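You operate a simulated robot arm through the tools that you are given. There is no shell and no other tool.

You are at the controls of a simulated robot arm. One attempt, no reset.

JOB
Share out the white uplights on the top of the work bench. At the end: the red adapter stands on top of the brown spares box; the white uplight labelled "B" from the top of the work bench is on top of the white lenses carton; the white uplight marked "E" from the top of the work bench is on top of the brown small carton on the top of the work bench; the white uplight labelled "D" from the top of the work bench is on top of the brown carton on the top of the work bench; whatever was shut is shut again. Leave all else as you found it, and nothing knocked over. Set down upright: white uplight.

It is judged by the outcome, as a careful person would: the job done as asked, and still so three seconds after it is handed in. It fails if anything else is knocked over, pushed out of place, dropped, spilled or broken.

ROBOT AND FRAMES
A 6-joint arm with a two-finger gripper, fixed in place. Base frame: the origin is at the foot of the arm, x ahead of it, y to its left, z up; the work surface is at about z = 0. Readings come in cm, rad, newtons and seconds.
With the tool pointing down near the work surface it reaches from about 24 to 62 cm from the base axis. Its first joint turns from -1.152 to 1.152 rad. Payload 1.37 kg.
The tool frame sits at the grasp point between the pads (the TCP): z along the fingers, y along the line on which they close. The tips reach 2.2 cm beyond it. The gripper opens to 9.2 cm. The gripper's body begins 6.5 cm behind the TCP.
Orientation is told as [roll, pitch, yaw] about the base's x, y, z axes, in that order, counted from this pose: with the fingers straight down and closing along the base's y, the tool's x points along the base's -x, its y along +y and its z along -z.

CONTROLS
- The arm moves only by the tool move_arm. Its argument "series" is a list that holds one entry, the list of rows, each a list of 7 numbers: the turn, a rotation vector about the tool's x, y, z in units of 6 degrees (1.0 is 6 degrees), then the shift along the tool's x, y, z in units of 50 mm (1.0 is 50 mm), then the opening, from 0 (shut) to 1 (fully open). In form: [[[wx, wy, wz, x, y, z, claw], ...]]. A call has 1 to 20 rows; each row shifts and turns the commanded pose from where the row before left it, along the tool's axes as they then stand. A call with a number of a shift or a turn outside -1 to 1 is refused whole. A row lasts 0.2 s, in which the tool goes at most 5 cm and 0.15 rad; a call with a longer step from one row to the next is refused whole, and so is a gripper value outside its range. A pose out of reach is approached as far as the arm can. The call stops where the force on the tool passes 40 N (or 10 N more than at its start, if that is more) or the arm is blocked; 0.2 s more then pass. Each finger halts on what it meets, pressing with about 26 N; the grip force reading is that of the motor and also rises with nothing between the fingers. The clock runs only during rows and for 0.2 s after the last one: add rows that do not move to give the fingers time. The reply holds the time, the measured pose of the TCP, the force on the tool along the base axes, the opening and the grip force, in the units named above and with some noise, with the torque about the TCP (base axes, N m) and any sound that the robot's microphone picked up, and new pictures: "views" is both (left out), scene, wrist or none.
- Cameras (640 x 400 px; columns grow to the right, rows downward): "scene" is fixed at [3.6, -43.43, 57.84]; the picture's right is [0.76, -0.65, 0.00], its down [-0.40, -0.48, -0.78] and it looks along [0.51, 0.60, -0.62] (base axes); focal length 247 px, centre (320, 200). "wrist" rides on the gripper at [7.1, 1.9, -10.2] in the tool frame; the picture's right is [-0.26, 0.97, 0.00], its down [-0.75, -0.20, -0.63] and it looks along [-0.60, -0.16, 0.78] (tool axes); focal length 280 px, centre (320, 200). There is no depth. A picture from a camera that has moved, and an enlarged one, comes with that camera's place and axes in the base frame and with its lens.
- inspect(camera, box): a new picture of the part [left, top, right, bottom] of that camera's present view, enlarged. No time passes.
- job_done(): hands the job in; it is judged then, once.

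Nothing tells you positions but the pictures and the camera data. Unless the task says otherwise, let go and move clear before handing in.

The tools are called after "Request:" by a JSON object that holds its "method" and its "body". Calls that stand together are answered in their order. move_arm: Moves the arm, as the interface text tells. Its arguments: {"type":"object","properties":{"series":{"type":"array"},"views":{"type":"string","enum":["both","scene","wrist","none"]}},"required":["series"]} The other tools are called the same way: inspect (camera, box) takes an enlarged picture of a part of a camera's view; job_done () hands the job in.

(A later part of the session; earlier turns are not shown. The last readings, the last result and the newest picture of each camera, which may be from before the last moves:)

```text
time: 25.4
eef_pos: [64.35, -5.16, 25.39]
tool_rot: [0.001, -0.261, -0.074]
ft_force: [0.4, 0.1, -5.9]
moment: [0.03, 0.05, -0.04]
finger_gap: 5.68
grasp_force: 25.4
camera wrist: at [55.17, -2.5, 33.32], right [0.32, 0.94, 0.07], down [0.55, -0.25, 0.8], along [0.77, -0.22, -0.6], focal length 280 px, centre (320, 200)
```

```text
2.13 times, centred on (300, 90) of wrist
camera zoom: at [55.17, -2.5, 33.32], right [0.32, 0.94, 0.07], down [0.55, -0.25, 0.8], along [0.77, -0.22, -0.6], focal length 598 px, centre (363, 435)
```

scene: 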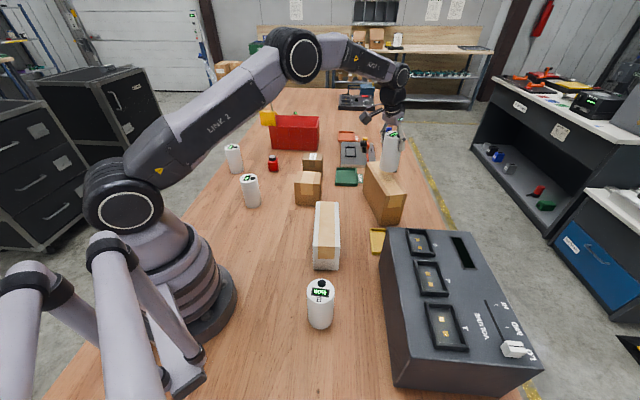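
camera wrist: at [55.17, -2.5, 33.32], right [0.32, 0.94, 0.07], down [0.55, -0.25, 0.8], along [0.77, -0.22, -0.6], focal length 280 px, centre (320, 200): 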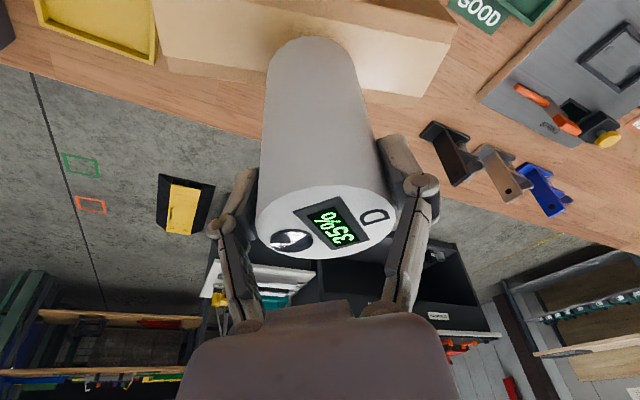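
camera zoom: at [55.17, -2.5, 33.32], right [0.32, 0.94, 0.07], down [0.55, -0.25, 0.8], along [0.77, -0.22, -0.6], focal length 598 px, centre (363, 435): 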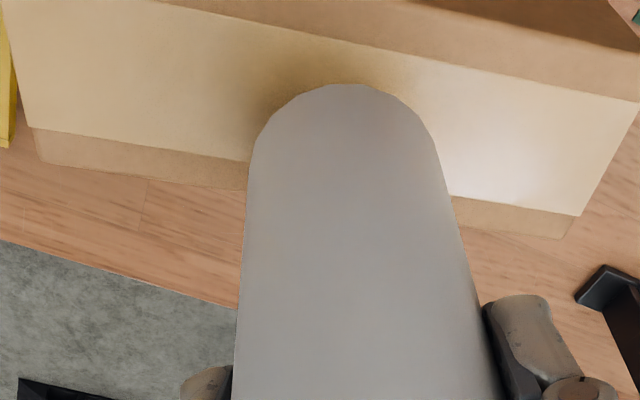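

D hangs directly above the middle of the carton. Lowering in small steps and watching the force.

Request:
{"method": "move_arm", "body": {"series": [[[0, 0, 0, 0.043, 0, 0.161, 0.4], [0, 0, 0, 0.043, 0, 0.161, 0.4], [0, 0, 0, 0.043, 0, 0.161, 0.4], [0, 0, 0, 0, 0, 0, 0.4], [0, 0, 0, 0, 0, 0, 0.4]]]}}

Request:
{"method": "inspect", "body": {"camera": "scene", "box": [350, 110, 430, 230]}}

```text
time: 26.6
eef_pos: [64.32, -5.09, 22.91]
tool_rot: [0.001, -0.261, -0.076]
ft_force: [0.3, 0.6, -5.5]
moment: [-0.03, 0.01, -0.03]
finger_gap: 5.68
grasp_force: 26.1
camera wrist: at [55.13, -2.49, 30.8], right [0.32, 0.94, 0.07], down [0.55, -0.25, 0.8], along [0.77, -0.22, -0.6], focal length 280 px, centre (320, 200)
```

scene: 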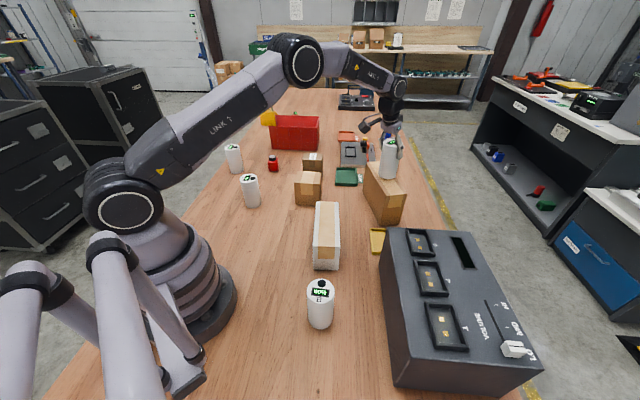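
wrist: 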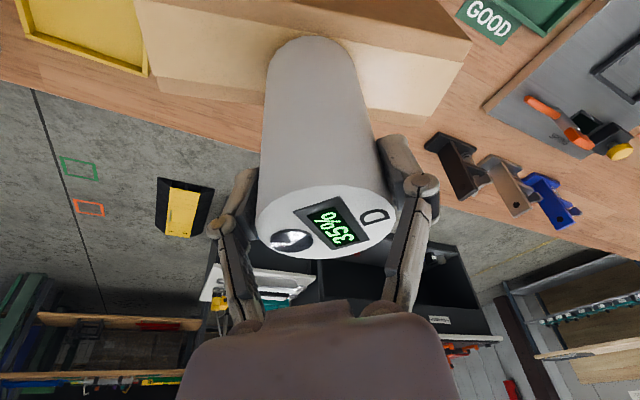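

```text
3.33 times, centred on (390, 170) of scene
camera zoom: at [3.61, -43.43, 57.84], right [0.76, -0.65, 0.0], down [-0.4, -0.48, -0.78], along [0.5, 0.6, -0.62], focal length 822 px, centre (87, 300)
```

zoom: 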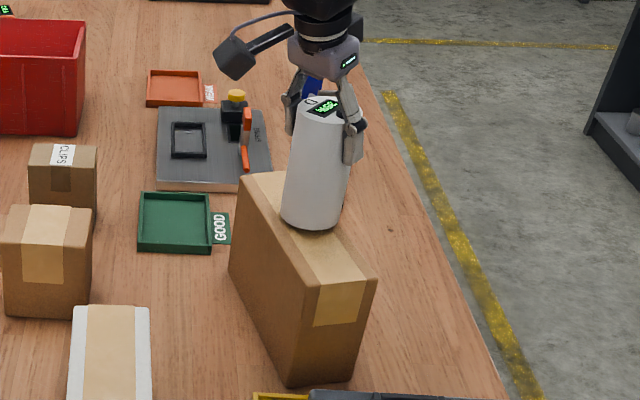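

D is roughly 1 cm above the carton. I zoom closer to check that it hangs upright and is centred across the carton's width.

Request:
{"method": "inspect", "body": {"camera": "scene", "box": [365, 135, 415, 195]}}

Request:
{"method": "inspect", "body": {"camera": "scene", "box": [220, 140, 270, 210]}}

```text
6.67 times, centred on (390, 165) of scene
camera zoom: at [3.61, -43.43, 57.84], right [0.76, -0.65, 0.0], down [-0.4, -0.48, -0.78], along [0.5, 0.6, -0.62], focal length 1644 px, centre (-147, 433)
```

zoom: 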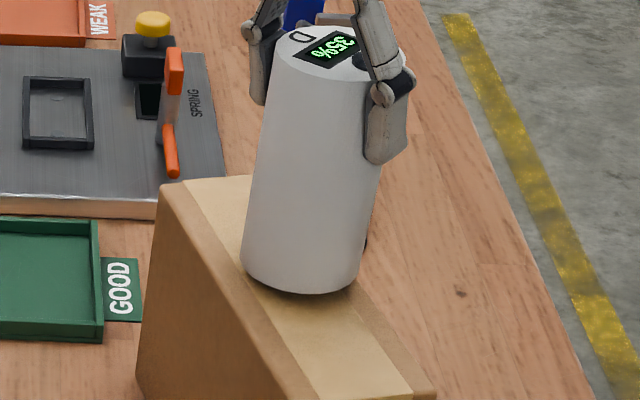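

```text
5.71 times, centred on (245, 175) of scene
camera zoom: at [3.61, -43.43, 57.84], right [0.76, -0.65, 0.0], down [-0.4, -0.48, -0.78], along [0.5, 0.6, -0.62], focal length 1409 px, centre (749, 343)
```

zoom: 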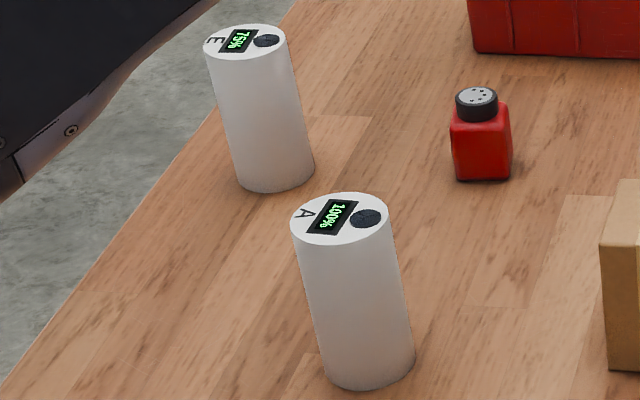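

D's base appears about 0.8 cm too far outward across the carton's narrow top, so I shift it back toward the centre line, staying above contact, and re-check.

Request:
{"method": "move_arm", "body": {"series": [[[0, 0, 0, 0.065, 0.032, -0.0175, 0.4], [0, 0, 0, 0.065, 0.032, -0.0175, 0.4], [0, 0, 0, 0, 0, 0, 0.4], [0, 0, 0, 0, 0, 0, 0.4]]], "views": "none"}}

Request:
{"method": "inspect", "body": {"camera": "scene", "box": [365, 135, 415, 195]}}

Request:
{"method": "inspect", "body": {"camera": "wrist", "box": [130, 0, 480, 180]}}

```text
time: 27.6
eef_pos: [63.66, -4.77, 23.01]
tool_rot: [0.001, -0.262, -0.075]
ft_force: [0.3, 0.0, -5.5]
moment: [0.0, 0.03, 0.0]
finger_gap: 5.69
grasp_force: 25.5
```

```text
6.67 times, centred on (390, 165) of scene
camera zoom: at [3.61, -43.43, 57.84], right [0.76, -0.65, 0.0], down [-0.4, -0.48, -0.78], along [0.5, 0.6, -0.62], focal length 1644 px, centre (-147, 433)
```

zoom: 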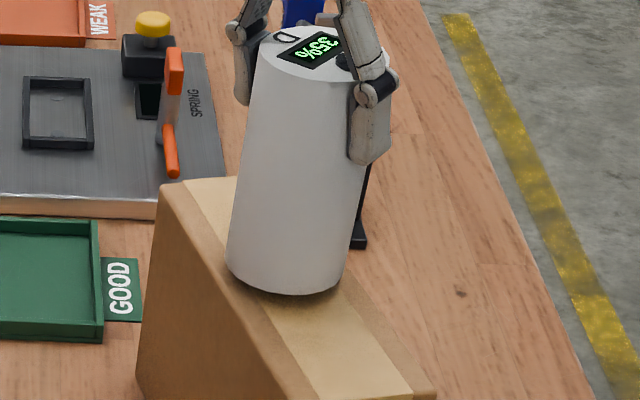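

```text
1.83 times, centred on (305, 90) of wrist
camera zoom: at [54.48, -2.08, 30.82], right [0.32, 0.94, 0.07], down [0.55, -0.25, 0.8], along [0.77, -0.22, -0.6], focal length 513 px, centre (347, 401)
```

zoom: 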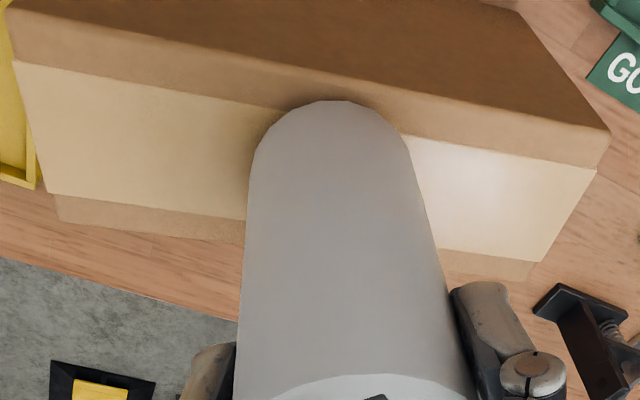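

Both views suggest D leans about 2.5° (base outward). I straighten it by a small counter-tilt, re-centre, and lower it further.

Request:
{"method": "move_arm", "body": {"series": [[[0, 0.35, 0, 0, 0, 0, 0.4], [0, 0, 0, -0.095, 0, 0.022, 0.4], [0, 0, 0, 0.022, 0, 0.097, 0.4], [0, 0, 0, 0, 0, 0, 0.4], [0, 0, 0, 0, 0, 0, 0.4]]], "views": "none"}}

Request:
{"method": "inspect", "body": {"camera": "scene", "box": [365, 135, 415, 195]}}

Request:
{"method": "inspect", "body": {"camera": "wrist", "box": [130, 0, 480, 180]}}

```text
time: 28.8
eef_pos: [64.21, -4.79, 22.43]
tool_rot: [0.001, -0.225, -0.076]
ft_force: [-0.2, -0.7, -4.6]
moment: [0.01, 0.02, 0.01]
finger_gap: 5.67
grasp_force: 26.0
```

```text
6.67 times, centred on (390, 165) of scene
camera zoom: at [3.61, -43.43, 57.84], right [0.76, -0.65, 0.0], down [-0.4, -0.48, -0.78], along [0.5, 0.6, -0.62], focal length 1644 px, centre (-147, 433)
```

zoom: 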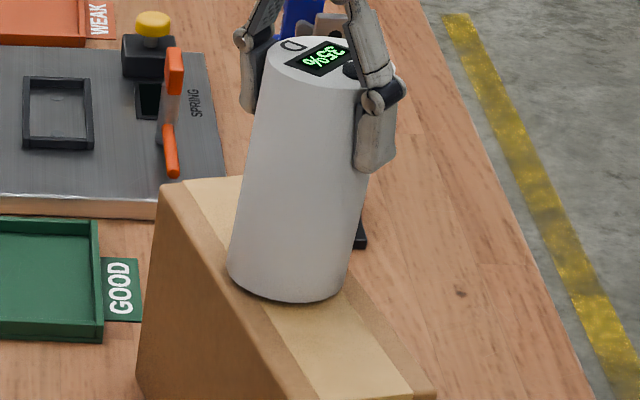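

```text
1.83 times, centred on (305, 90) of wrist
camera zoom: at [55.28, -2.17, 30.62], right [0.33, 0.94, 0.06], down [0.58, -0.25, 0.78], along [0.75, -0.22, -0.63], focal length 513 px, centre (347, 401)
```

zoom: 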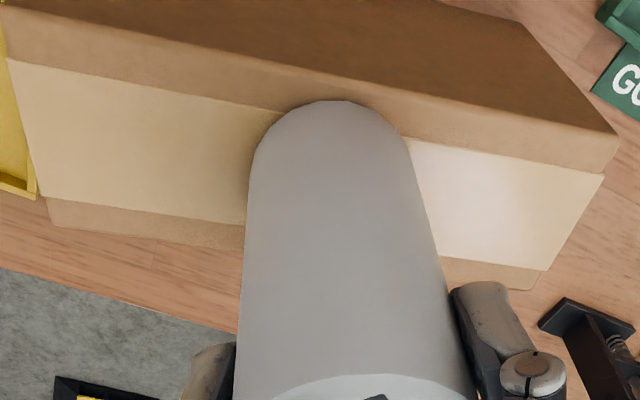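

D now looks upright and centred over the carton. Lowering the last centimetre in small steps while watching force.

Request:
{"method": "move_arm", "body": {"series": [[[0, 0, 0, 0.009, 0, 0.039, 0.4], [0, 0, 0, 0.009, 0, 0.039, 0.4], [0, 0, 0, 0, 0, 0, 0.4]]], "views": "none"}}

```text
time: 29.6
eef_pos: [64.36, -4.91, 22.33]
tool_rot: [0.001, -0.23, -0.075]
ft_force: [-4.6, -0.3, 12.1]
moment: [0.04, -0.09, 0.02]
finger_gap: 5.67
grasp_force: 26.2
```

Contact is felt (about 17 N onto the carton). I ease off slightly and open gradually.

Request:
{"method": "move_arm", "body": {"series": [[[0, 0, 0, -0.004, 0, -0.018, 0.4], [0, 0, 0, 0, 0, 0, 0.6], [0, 0, 0, 0, 0, 0, 0.65], [0, 0, 0, 0, 0, 0, 0.7], [0, 0, 0, 0, 0, 0, 0.8], [0, 0, 0, 0, 0, 0, 1], [0, 0, 0, 0, 0, 0, 1], [0, 0, 0, 0, 0, 0, 1]]]}}

Request:
{"method": "inspect", "body": {"camera": "scene", "box": [350, 110, 430, 230]}}

```text
time: 31.4
eef_pos: [64.18, -4.78, 22.17]
tool_rot: [0.002, -0.224, -0.075]
ft_force: [-0.3, -0.2, 0.0]
moment: [0.03, 0.0, 0.01]
finger_gap: 9.2
grasp_force: 0.0
camera wrist: at [55.29, -2.17, 30.36], right [0.33, 0.94, 0.06], down [0.58, -0.25, 0.78], along [0.75, -0.22, -0.63], focal length 280 px, centre (320, 200)
```

scene: 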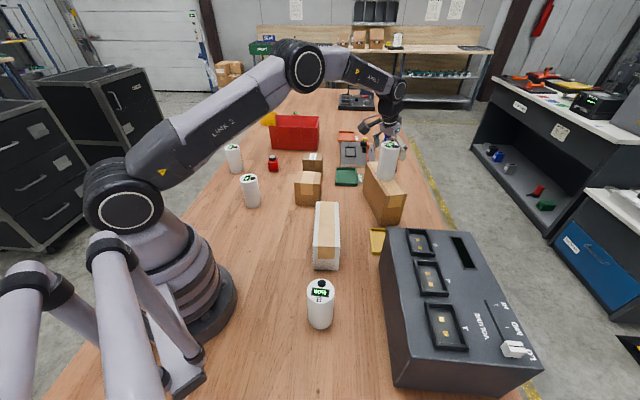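
wrist: 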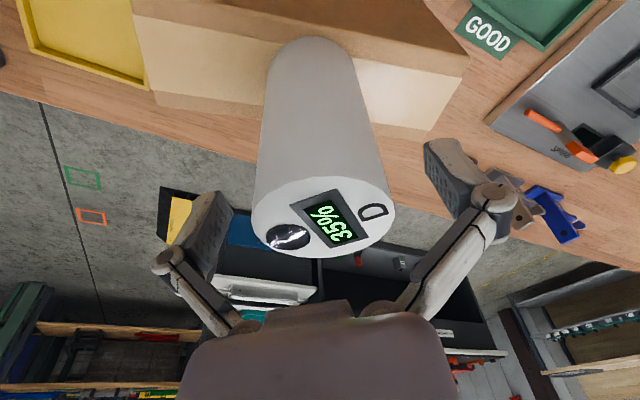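

```text
3.33 times, centred on (390, 170) of scene
camera zoom: at [3.6, -43.43, 57.84], right [0.76, -0.65, 0.0], down [-0.4, -0.48, -0.78], along [0.51, 0.6, -0.62], focal length 822 px, centre (87, 300)
```

zoom: 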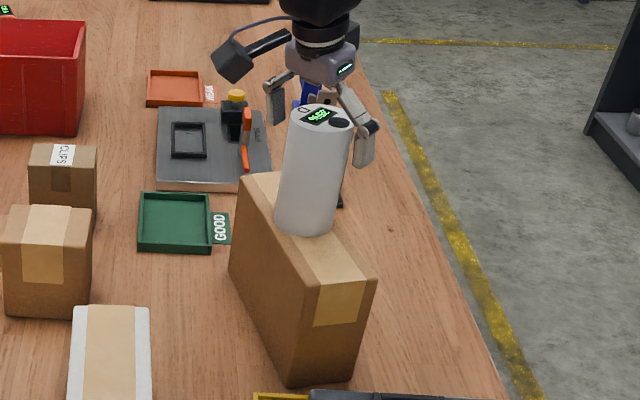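

D stands upright on the brown carton. I withdraw straight up, then head for the red adapter near [48.7, 41.6].

Request:
{"method": "move_arm", "body": {"series": [[[0, 0, 0, -0.045, 0, -0.195, 1], [0, 0, 0, -0.089, 0, -0.39, 1], [0, 0, 0, -0.134, 0, -0.585, 1], [0, 0, 0, -0.134, 0, -0.585, 1], [0, 0, 0, -0.089, 0, -0.39, 1], [0, 0, 0, 0, 0, 0, 1]]]}}

Request:
{"method": "inspect", "body": {"camera": "scene", "box": [350, 110, 430, 230]}}

```text
time: 32.8
eef_pos: [64.16, -4.7, 33.19]
tool_rot: [0.001, -0.226, -0.075]
ft_force: [-0.6, 0.4, 0.0]
moment: [0.0, -0.02, -0.01]
finger_gap: 9.22
grasp_force: 0.1
camera wrist: at [55.15, -2.16, 41.43], right [0.33, 0.94, 0.06], down [0.58, -0.25, 0.78], along [0.75, -0.22, -0.63], focal length 280 px, centre (320, 200)
```

scene: 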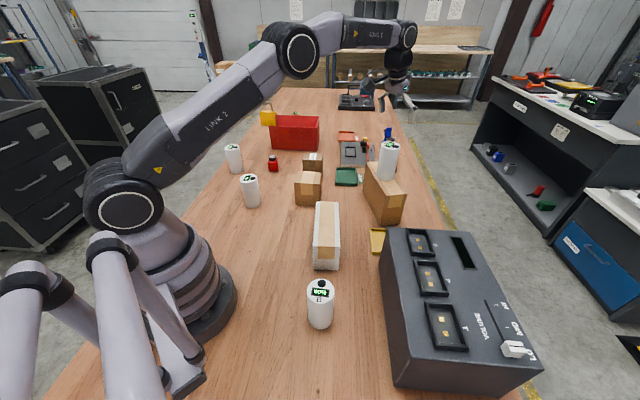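
wrist: 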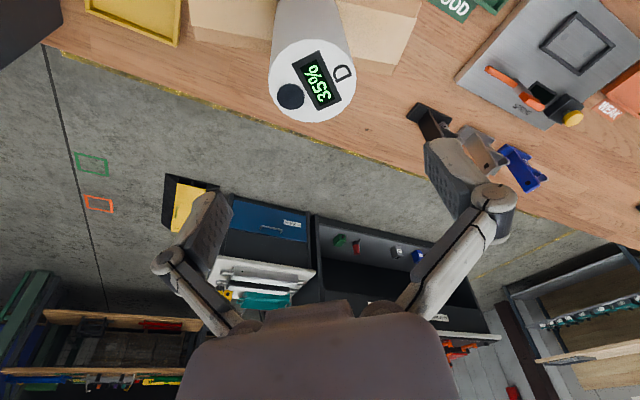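

```text
3.33 times, centred on (390, 170) of scene
camera zoom: at [3.6, -43.43, 57.84], right [0.76, -0.65, 0.0], down [-0.4, -0.48, -0.78], along [0.51, 0.6, -0.62], focal length 822 px, centre (87, 300)
```

zoom: 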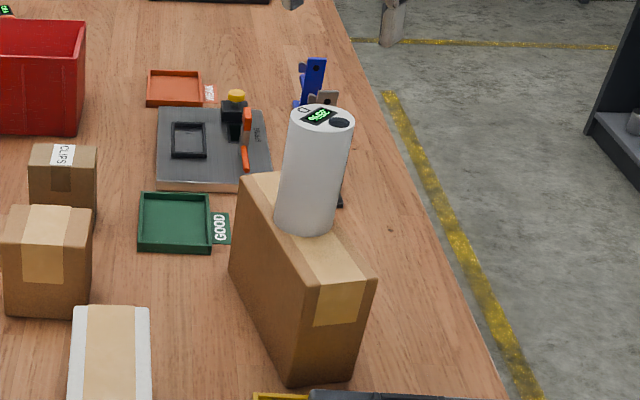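

D is stable on the carton. Now travelling over to the red adapter at safe height and turning the hand to match its faces.

Request:
{"method": "move_arm", "body": {"series": [[[0, 0, 0, 0.3, 0.674, -0.0688, 1], [0, 0, 0, 0.3, 0.674, -0.0688, 1], [0, 0, 0, 0.3, 0.674, -0.0688, 1], [0, 0, 0, 0.3, 0.674, -0.0688, 1], [0, 0, 0, 0.3, 0.674, -0.0688, 1], [0, 0, 0, 0.3, 0.674, -0.0688, 1], [0, 0, 0, 0.3, 0.674, -0.0688, 1], [0, 0, 0, 0.3, 0.674, -0.0688, 1], [0, 0, 0, 0.3, 0.674, -0.0688, 1], [0, 0, 0, 0.3, 0.674, -0.0688, 1], [0, 0, 0, 0.3, 0.674, -0.0688, 1], [0, 0, 0, 0.3, 0.674, -0.0688, 1], [0, 0, 0, 0.3, 0.674, -0.0688, 1], [0, 0, 0, 0, 0, 0, 1]]], "views": "none"}}

Request:
{"method": "move_arm", "body": {"series": [[[-0.2058, 0, -0.8983, 0, 0, 0, 1], [-0.2058, 0, -0.8983, 0, 0, 0, 1], [-0.2058, 0, -0.8983, 0, 0, 0, 1], [-0.2058, 0, -0.8983, 0, 0, 0, 1], [-0.2058, 0, -0.8983, 0, 0, 0, 1], [-0.2058, 0, -0.8983, 0, 0, 0, 1], [-0.2058, 0, -0.8983, 0, 0, 0, 1], [-0.2058, 0, -0.8983, 0, 0, 0, 1], [-0.2058, 0, -0.8983, 0, 0, 0, 1], [-0.2058, 0, -0.8983, 0, 0, 0, 1], [0, -0.59, 0, 0, 0, 0, 1], [0, -0.59, 0, 0, 0, 0, 1], [0, 0, 0, 0, 0, 0, 1]]]}}

```text
time: 35.8
eef_pos: [47.45, 40.36, 33.2]
tool_rot: [0.002, -0.226, -0.075]
ft_force: [-0.5, -0.2, -0.4]
moment: [0.0, 0.03, 0.04]
finger_gap: 9.19
grasp_force: 0.1
```

```text
time: 38.6
eef_pos: [47.6, 40.42, 33.12]
tool_rot: [0.001, -0.349, 0.892]
ft_force: [-1.0, 0.4, 0.6]
moment: [-0.02, -0.02, -0.02]
finger_gap: 9.2
grasp_force: 0.0
camera wrist: at [39.78, 33.68, 40.21], right [-0.6, 0.8, 0.09], down [0.47, 0.26, 0.85], along [0.65, 0.55, -0.53], focal length 280 px, centre (320, 200)
```

scene: 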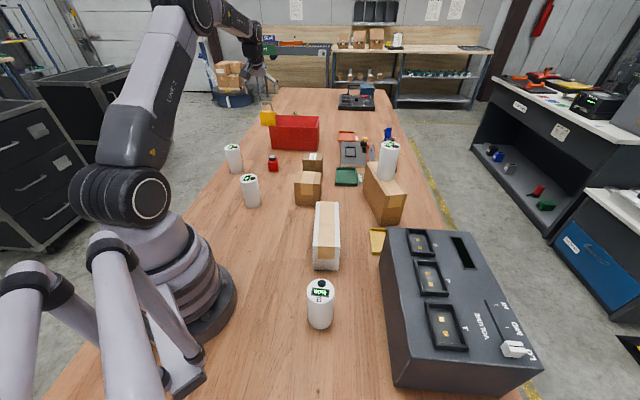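
wrist: 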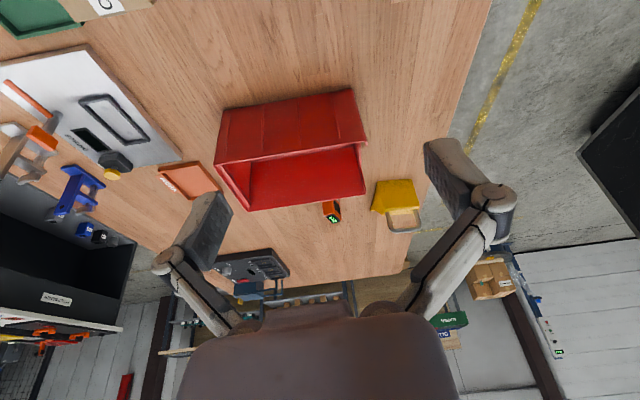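

The hand is above the adapter but the tilted camera looks past it; I descend to bring it into view.

Request:
{"method": "move_arm", "body": {"series": [[[0, 0, 0, 0.2583, 0, 0.71, 1], [0, 0, 0, 0.2583, 0, 0.71, 1], [0, 0, 0, 0.2583, 0, 0.71, 1], [0, 0, 0, 0.2583, 0, 0.71, 1], [0, 0, 0, 0, 0, 0, 1], [0, 0, 0, 0, 0, 0, 1]]]}}

Request:
{"method": "inspect", "body": {"camera": "wrist", "box": [220, 0, 460, 150]}}

```text
time: 40.0
eef_pos: [47.66, 40.44, 18.08]
tool_rot: [0.0, -0.349, 0.89]
ft_force: [-0.2, 0.0, -0.1]
moment: [0.01, 0.03, -0.03]
finger_gap: 9.22
grasp_force: 0.1
camera wrist: at [39.8, 33.8, 25.04], right [-0.6, 0.8, 0.09], down [0.47, 0.26, 0.85], along [0.65, 0.55, -0.53], focal length 280 px, centre (320, 200)
```

scene: 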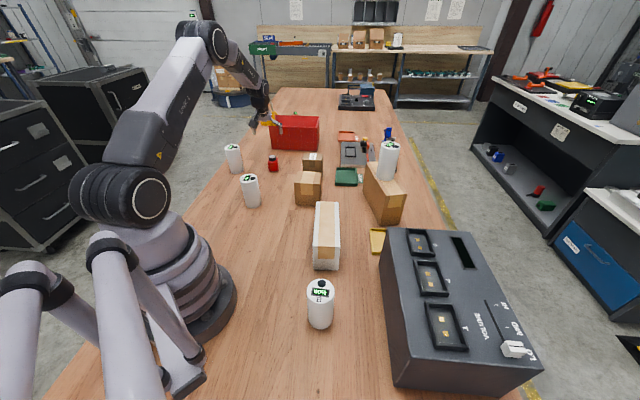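
wrist: 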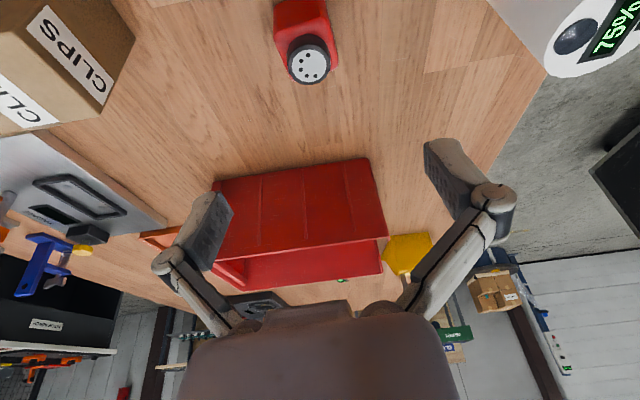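

```text
2.67 times, centred on (340, 75) of wrist
camera zoom: at [39.8, 33.8, 25.04], right [-0.6, 0.8, 0.09], down [0.47, 0.26, 0.85], along [0.65, 0.55, -0.53], focal length 748 px, centre (267, 533)
```

zoom: 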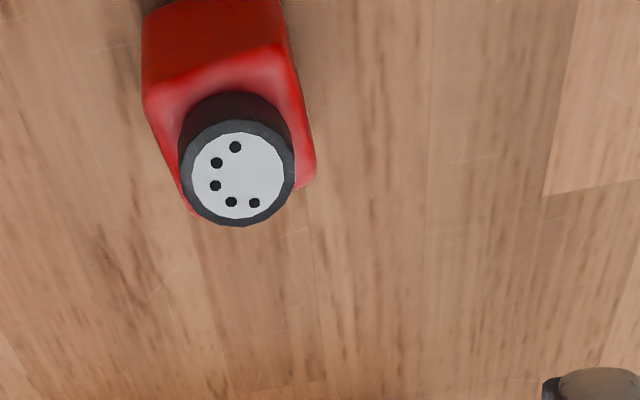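

The adapter's centre is about 1.5 cm further out than the TCP. I correct that, fine-tune the yaw and descend to just above it.

Request:
{"method": "move_arm", "body": {"series": [[[0, 0, 0, -0.282, -0.026, 0.1026, 1], [-0.137, 0, -0.376, 0, 0, 0, 1], [0, 0, 0, 0.2052, 0, 0.5638, 1], [0, 0, 0, 0.2052, 0, 0.5638, 1], [0, 0, 0, 0.137, 0, 0.376, 1], [0, 0, 0, 0, 0, 0, 1], [0, 0, 0, 0, 0, 0, 1]]]}}

Request:
{"method": "inspect", "body": {"camera": "wrist", "box": [200, 40, 460, 220]}}

```text
time: 41.6
eef_pos: [48.65, 41.45, 10.08]
tool_rot: [0.0, -0.349, 0.933]
ft_force: [0.1, 1.0, -0.9]
moment: [0.01, 0.0, 0.0]
finger_gap: 9.21
grasp_force: 0.1
camera wrist: at [41.08, 34.45, 17.18], right [-0.63, 0.77, 0.09], down [0.46, 0.27, 0.85], along [0.63, 0.57, -0.53], focal length 280 px, centre (320, 200)
```

scene: 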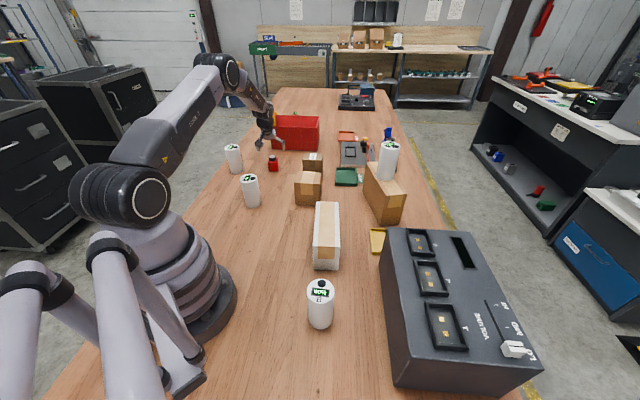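
wrist: 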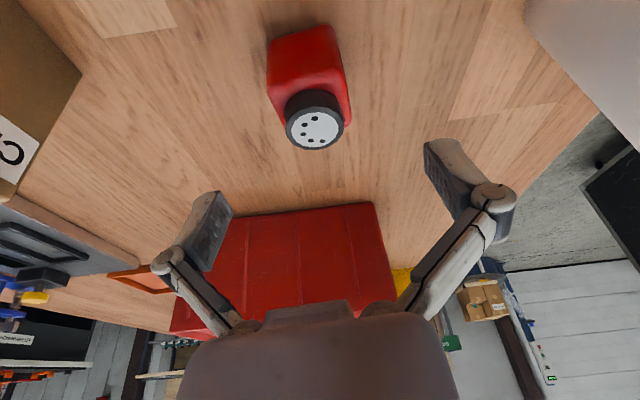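

```text
2.22 times, centred on (330, 130) of wrist
camera zoom: at [41.08, 34.45, 17.18], right [-0.63, 0.77, 0.09], down [0.46, 0.27, 0.85], along [0.63, 0.57, -0.53], focal length 623 px, centre (298, 356)
```

zoom: 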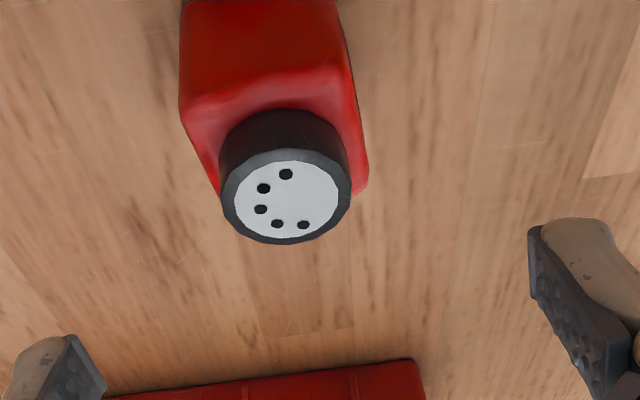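

The adapter is centred between the fingers. Descending around it and closing.

Request:
{"method": "move_arm", "body": {"series": [[[0, 0, 0, 0.16, 0, 0.439, 1], [0, 0, 0, 0.16, 0, 0.439, 1], [0, 0, 0, 0.155, 0, 0.428, 1], [0, 0, 0, 0, 0, 0, 1], [0, 0, 0, 0, 0, 0, 1]]]}}

Request:
{"method": "inspect", "body": {"camera": "wrist", "box": [180, 40, 480, 260]}}

```text
time: 42.8
eef_pos: [48.64, 41.35, 3.23]
tool_rot: [0.001, -0.349, 0.932]
ft_force: [0.2, -0.4, 0.1]
moment: [0.01, 0.0, 0.0]
finger_gap: 9.19
grasp_force: 0.0
camera wrist: at [41.11, 34.45, 10.13], right [-0.63, 0.77, 0.09], down [0.46, 0.27, 0.85], along [0.63, 0.57, -0.53], focal length 280 px, centre (320, 200)
```

scene: 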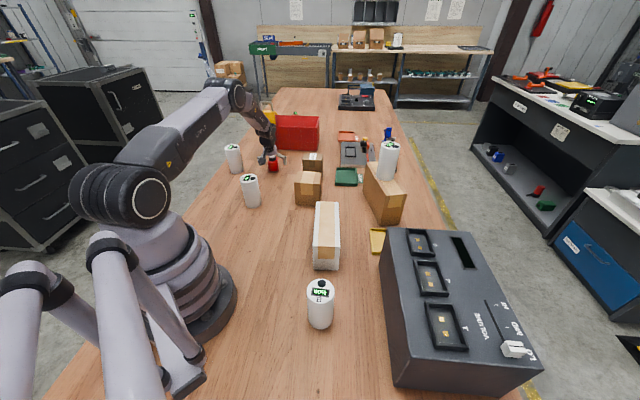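
wrist: 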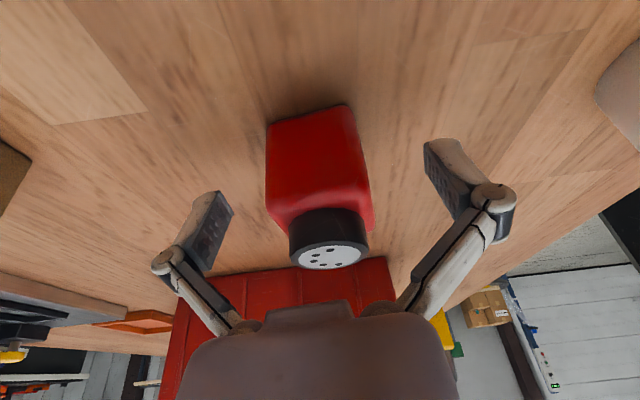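

```text
1.82 times, centred on (330, 150) of wrist
camera zoom: at [41.11, 34.45, 10.13], right [-0.63, 0.77, 0.09], down [0.46, 0.27, 0.85], along [0.63, 0.57, -0.53], focal length 510 px, centre (302, 291)
```

zoom: 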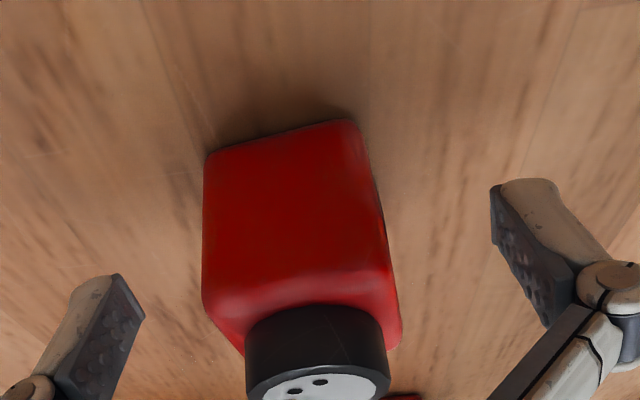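

The adapter sits centrally between the fingers with clearance. Closing on its red body.

Request:
{"method": "move_arm", "body": {"series": [[[0, 0, 0, 0.056, 0, -0.02, 1], [0, 0, 0, 0, 0, 0, 0.2], [0, 0, 0, 0, 0, 0, 0.2], [0, 0, 0, 0, 0, 0, 0.2], [0, 0, 0, 0, 0, 0, 0.2], [0, 0, 0, 0, 0, 0, 0.2], [0, 0, 0, 0, 0, 0, 0.2]]], "views": "wrist"}}

```text
time: 44.4
eef_pos: [48.43, 41.23, 3.17]
tool_rot: [0.0, -0.351, 0.932]
ft_force: [-1.0, -1.8, 3.9]
moment: [-0.02, 0.01, -0.02]
finger_gap: 4.17
grasp_force: 26.3
camera wrist: at [40.91, 34.24, 10.17], right [-0.63, 0.77, 0.09], down [0.46, 0.27, 0.85], along [0.63, 0.57, -0.53], focal length 280 px, centre (320, 200)
```

wrist: 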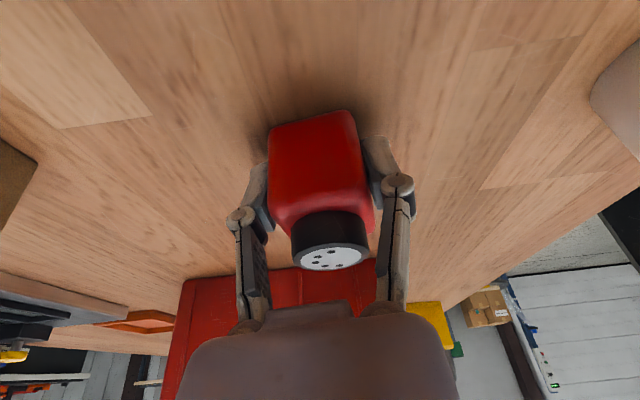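

Gripped at 4.17 cm. Lifting gently and checking.

Request:
{"method": "move_arm", "body": {"series": [[[0, 0, 0, -0.034, 0, -0.094, 0.2], [0, 0, 0, -0.068, 0, -0.188, 0.2], [0, 0, 0, -0.137, 0, -0.376, 0.2], [0, 0, 0, -0.205, 0, -0.564, 0.2], [0, 0, 0, -0.205, 0, -0.564, 0.2], [0, 0, 0, 0, 0, 0, 0.2]]]}}

Request:
{"method": "inspect", "body": {"camera": "wrist", "box": [0, 0, 320, 200]}}

```text
time: 45.8
eef_pos: [48.3, 41.08, 12.81]
tool_rot: [0.0, -0.349, 0.932]
ft_force: [0.1, -0.7, -1.5]
moment: [0.0, 0.02, 0.02]
finger_gap: 4.13
grasp_force: 25.7
camera wrist: at [40.81, 34.16, 19.72], right [-0.63, 0.77, 0.09], down [0.46, 0.28, 0.85], along [0.63, 0.57, -0.53], focal length 280 px, centre (320, 200)
```

scene: 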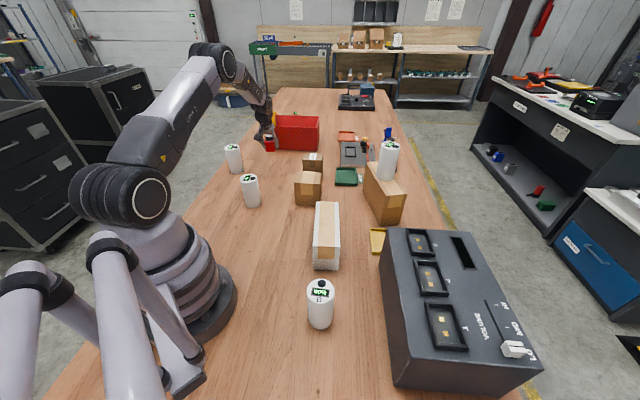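
wrist: 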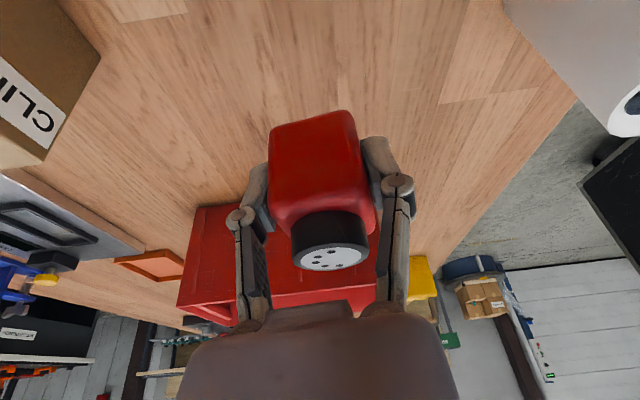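

```text
2.00 times, centred on (160, 100) of wrist
camera zoom: at [40.81, 34.16, 19.72], right [-0.63, 0.77, 0.09], down [0.46, 0.28, 0.85], along [0.63, 0.57, -0.53], focal length 561 px, centre (640, 400)
```

zoom: 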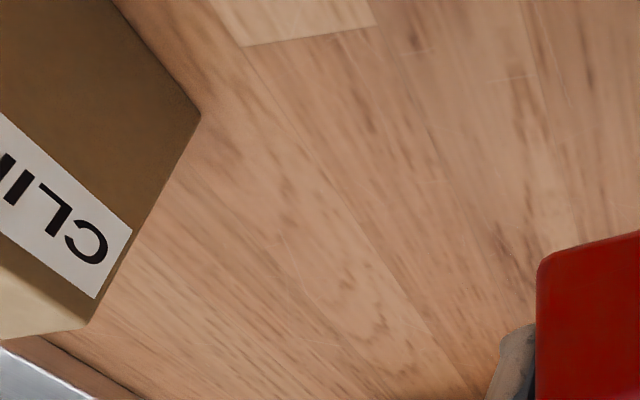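

The adapter is held securely. I raise it, turn, and carry it over toward the spares box.

Request:
{"method": "move_arm", "body": {"series": [[[0, 0, 0, -0.2736, 0, -0.7518, 0.2], [0, 0, 0, -0.2736, 0, -0.7518, 0.2], [0, 0, 0, -0.2736, 0, -0.7518, 0.2], [0.282, 0, 0.775, 0, 0, 0, 0.2], [0.282, 0, 0.775, 0, 0, 0, 0.2], [0.282, 0, 0.775, 0, 0, 0, 0.2], [0.282, 0, 0.775, 0, 0, 0, 0.2], [0.282, 0, 0.775, 0, 0, 0, 0.2], [0, 0, 0, -0.021, -0.71, 0.008, 0.2], [0, 0, 0, -0.021, -0.71, 0.008, 0.2], [0, 0, 0, -0.021, -0.71, 0.008, 0.2], [0, 0, 0, -0.021, -0.71, 0.008, 0.2], [0, 0, 0, -0.021, -0.71, 0.008, 0.2], [0, 0, 0, 0, 0, 0, 0.2], [0, 0, 0, 0, 0, 0, 0.2]]]}}

Request:
{"method": "inspect", "body": {"camera": "scene", "box": [270, 100, 350, 200]}}

Request:
{"method": "inspect", "body": {"camera": "wrist", "box": [160, 0, 480, 200]}}

```text
time: 49.0
eef_pos: [57.51, 25.95, 24.55]
tool_rot: [0.0, -0.348, 0.501]
ft_force: [0.4, 0.3, -0.9]
moment: [-0.03, 0.01, 0.02]
finger_gap: 4.15
grasp_force: 25.6
camera wrist: at [47.79, 22.78, 31.49], right [-0.25, 0.96, 0.09], down [0.53, 0.06, 0.85], along [0.81, 0.26, -0.53], focal length 280 px, centre (320, 200)
```

scene: 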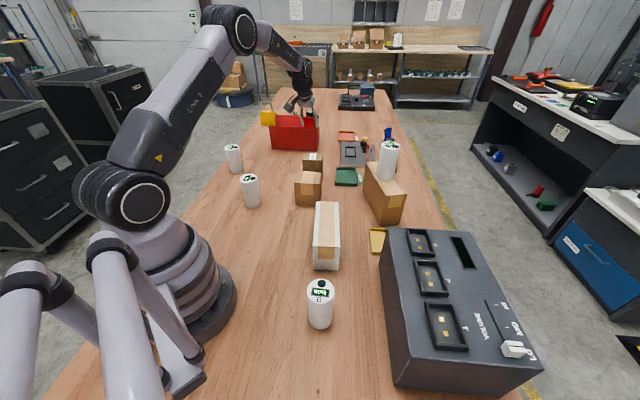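
wrist: 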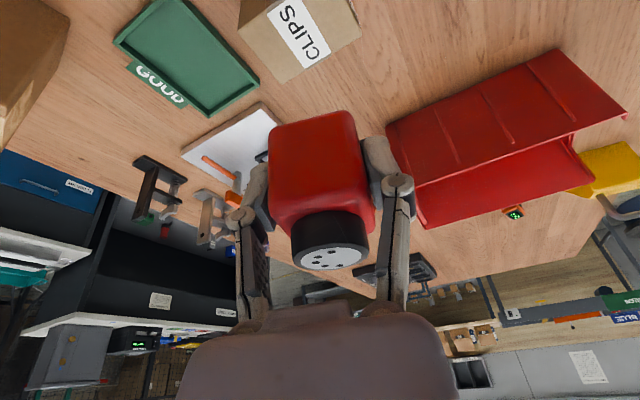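

```text
4.00 times, centred on (310, 150) of scene
camera zoom: at [3.6, -43.43, 57.84], right [0.76, -0.65, 0.0], down [-0.4, -0.48, -0.78], along [0.51, 0.6, -0.62], focal length 986 px, centre (360, 400)
```

zoom: 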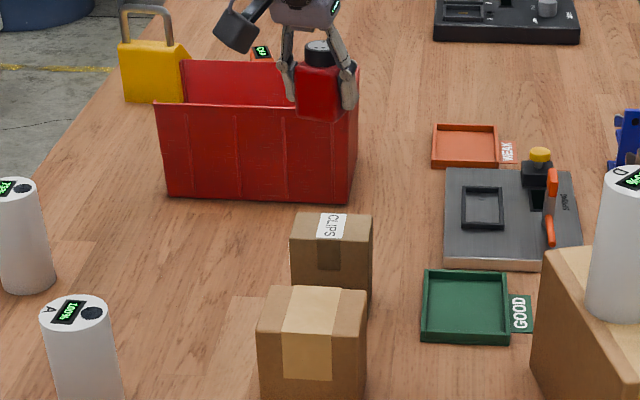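

```text
2.00 times, centred on (320, 100) of wrist
camera zoom: at [47.79, 22.78, 31.49], right [-0.25, 0.96, 0.09], down [0.53, 0.06, 0.85], along [0.81, 0.26, -0.53], focal length 561 px, centre (320, 400)
```

zoom: 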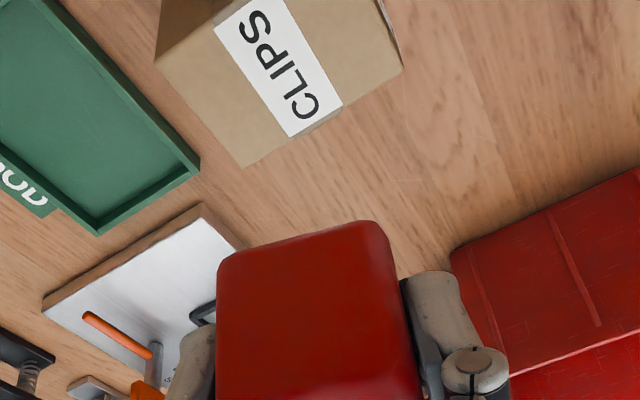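

The spares box's top centre is near [58.8, 26.2]. I shift over it and descend to about 2 cm above the top, then check alignment.

Request:
{"method": "move_arm", "body": {"series": [[[0, 0, 0, -0.128, -0.086, 0.0465, 0.2], [0, 0, 0, 0.176, 0, 0.484, 0.2], [0, 0, 0, 0.176, 0, 0.484, 0.2], [0, 0, 0, 0.176, 0, 0.484, 0.2], [0, 0, 0, 0.176, 0, 0.484, 0.2], [0, 0, 0, 0, 0, 0, 0.2], [0, 0, 0, 0, 0, 0, 0.2]]]}}

Request:
{"method": "inspect", "body": {"camera": "scene", "box": [285, 120, 345, 190]}}

Request:
{"method": "inspect", "body": {"camera": "wrist", "box": [160, 0, 480, 200]}}

```text
time: 50.6
eef_pos: [58.28, 25.91, 14.41]
tool_rot: [0.0, -0.348, 0.502]
ft_force: [0.1, -0.5, -1.8]
moment: [-0.03, -0.01, 0.0]
finger_gap: 4.13
grasp_force: 26.1
camera wrist: at [48.54, 22.76, 21.32], right [-0.25, 0.96, 0.09], down [0.53, 0.06, 0.85], along [0.81, 0.26, -0.53], focal length 280 px, centre (320, 200)
```

scene: 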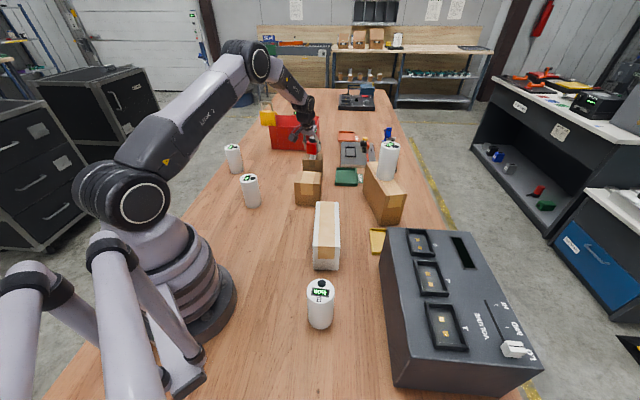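
wrist: 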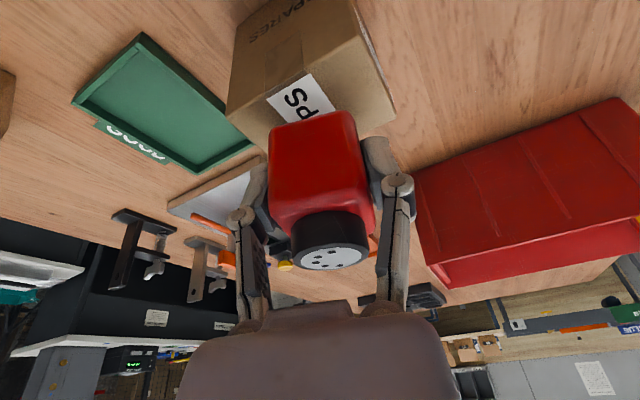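

```text
5.71 times, centred on (315, 155) of scene
camera zoom: at [3.6, -43.43, 57.84], right [0.76, -0.65, 0.0], down [-0.4, -0.48, -0.78], along [0.51, 0.6, -0.62], focal length 1409 px, centre (349, 457)
```

zoom: 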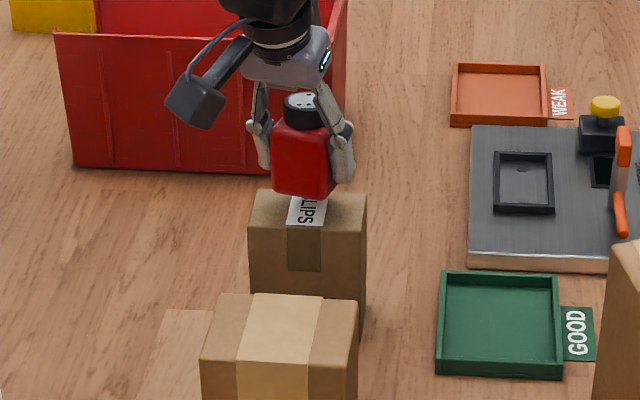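

```text
2.00 times, centred on (320, 100) of wrist
camera zoom: at [48.54, 22.76, 21.32], right [-0.25, 0.96, 0.09], down [0.53, 0.06, 0.85], along [0.81, 0.26, -0.53], focal length 561 px, centre (320, 400)
```

zoom: 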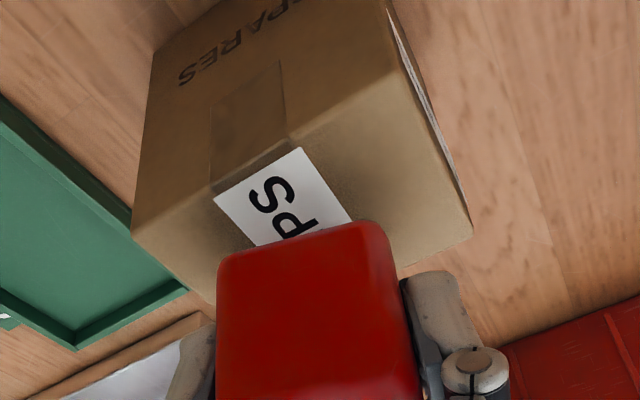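

The adapter lines up over the box centre. Lowering toward contact.

Request:
{"method": "move_arm", "body": {"series": [[[0, 0, 0, 0.0581, 0, 0.1597, 0.2], [0, 0, 0, 0.0513, 0, 0.141, 0.2], [0, 0, 0, 0, 0, 0, 0.2], [0, 0, 0, 0, 0, 0, 0.2]]], "views": "none"}}

Request:
{"method": "inspect", "body": {"camera": "scene", "box": [285, 120, 345, 190]}}

```text
time: 51.6
eef_pos: [58.29, 25.91, 12.74]
tool_rot: [0.0, -0.349, 0.501]
ft_force: [0.0, 0.0, -1.7]
moment: [0.0, -0.03, -0.03]
finger_gap: 4.12
grasp_force: 26.0
```

```text
5.71 times, centred on (315, 155) of scene
camera zoom: at [3.6, -43.43, 57.84], right [0.76, -0.65, 0.0], down [-0.4, -0.48, -0.78], along [0.51, 0.6, -0.62], focal length 1409 px, centre (349, 457)
```

zoom: 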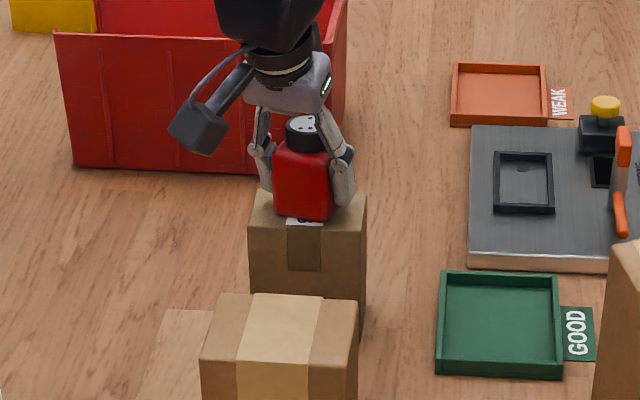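

Request:
{"method": "move_arm", "body": {"series": [[[0, 0, 0, 0.0137, 0, 0.0376, 0.2], [0, 0, 0, 0.0137, 0, 0.0376, 0.2], [0, 0, 0, 0, 0, 0, 0.2]]], "views": "none"}}

```text
time: 52.4
eef_pos: [58.32, 25.89, 12.48]
tool_rot: [0.001, -0.356, 0.501]
ft_force: [-2.0, -3.2, 19.6]
moment: [0.01, -0.08, -0.02]
finger_gap: 4.17
grasp_force: 26.2
```

Contact reached. Easing off slightly and releasing gradually.

Request:
{"method": "move_arm", "body": {"series": [[[0, 0, 0, -0.0085, 0, -0.0235, 0.2], [0, 0, 0, 0, 0, 0, 0.44], [0, 0, 0, 0, 0, 0, 0.48], [0, 0, 0, 0, 0, 0, 0.55], [0, 0, 0, 0, 0, 0, 0.7], [0, 0, 0, 0, 0, 0, 0.85], [0, 0, 0, 0, 0, 0, 0.85]]]}}

Request:
{"method": "inspect", "body": {"camera": "scene", "box": [285, 120, 345, 190]}}

```text
time: 54.0
eef_pos: [58.16, 25.92, 12.6]
tool_rot: [0.0, -0.349, 0.5]
ft_force: [0.4, 1.0, -0.8]
moment: [-0.01, -0.04, 0.01]
finger_gap: 7.83
grasp_force: 0.1
camera wrist: at [48.5, 22.7, 19.51], right [-0.25, 0.96, 0.09], down [0.53, 0.06, 0.85], along [0.81, 0.26, -0.53], focal length 280 px, centre (320, 200)
```

scene: 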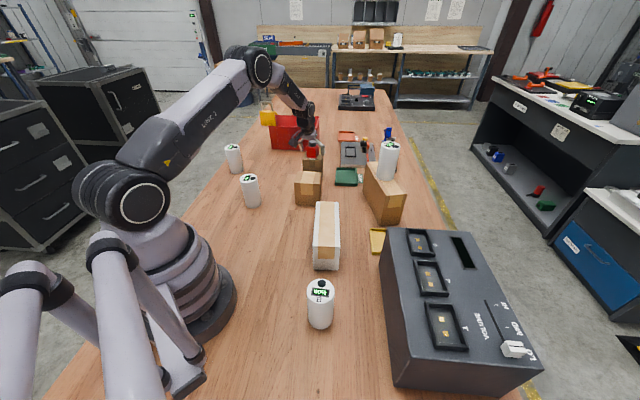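
wrist: 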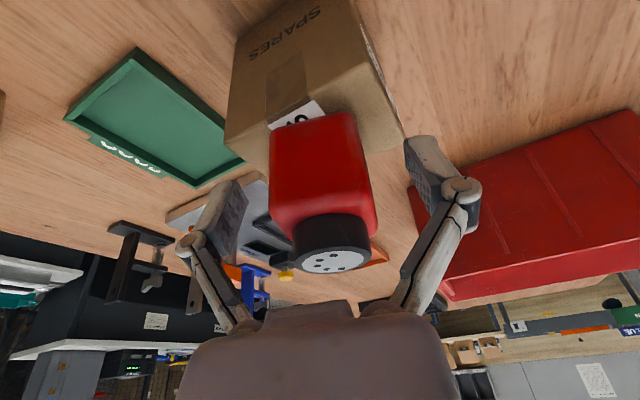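

```text
5.71 times, centred on (315, 155) of scene
camera zoom: at [3.6, -43.43, 57.84], right [0.76, -0.65, 0.0], down [-0.4, -0.48, -0.78], along [0.51, 0.6, -0.62], focal length 1409 px, centre (349, 457)
```

zoom: 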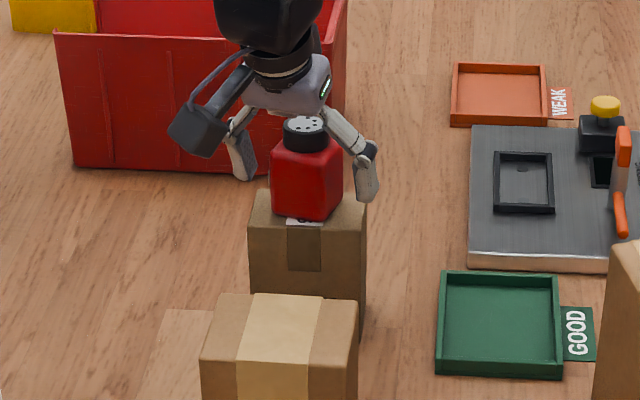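

The adapter stands on the spares box. Withdrawing straight up.

Request:
{"method": "move_arm", "body": {"series": [[[0, 0, 0, -0.068, 0, -0.188, 1], [0, 0, 0, -0.137, 0, -0.376, 1], [0, 0, 0, -0.205, 0, -0.564, 1], [0, 0, 0, -0.239, 0, -0.658, 1], [0, 0, 0, -0.239, 0, -0.658, 1], [0, 0, 0, -0.137, 0, -0.376, 1], [0, 0, 0, 0, 0, 0, 1]]]}}

Request:
{"method": "inspect", "body": {"camera": "scene", "box": [285, 120, 345, 190]}}

```text
time: 55.6
eef_pos: [58.09, 25.96, 27.51]
tool_rot: [0.0, -0.35, 0.502]
ft_force: [-0.1, -0.1, 0.4]
moment: [-0.03, 0.0, -0.01]
finger_gap: 9.18
grasp_force: 0.1
camera wrist: at [48.4, 22.74, 34.48], right [-0.25, 0.96, 0.09], down [0.53, 0.06, 0.85], along [0.81, 0.26, -0.53], focal length 280 px, centre (320, 200)
```

scene: 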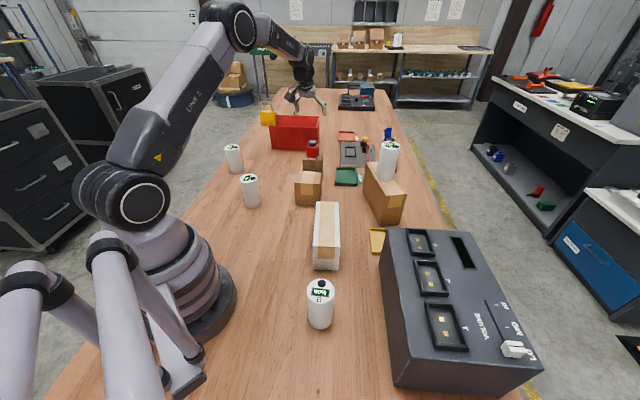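
wrist: 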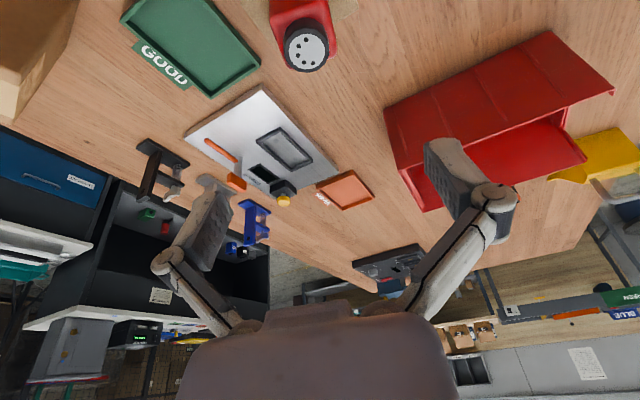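

```text
5.71 times, centred on (315, 155) of scene
camera zoom: at [3.6, -43.43, 57.84], right [0.76, -0.65, 0.0], down [-0.4, -0.48, -0.78], along [0.51, 0.6, -0.62], focal length 1409 px, centre (349, 457)
```

zoom: 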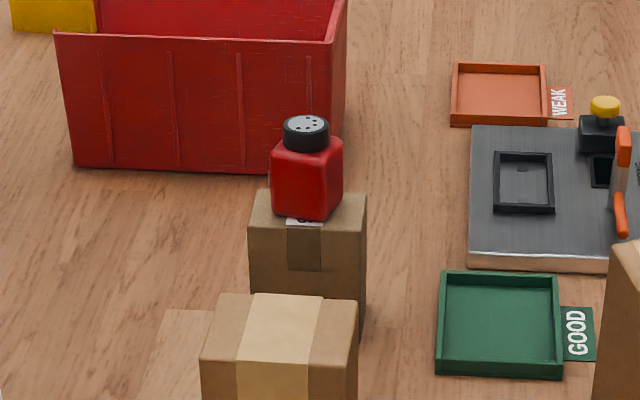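

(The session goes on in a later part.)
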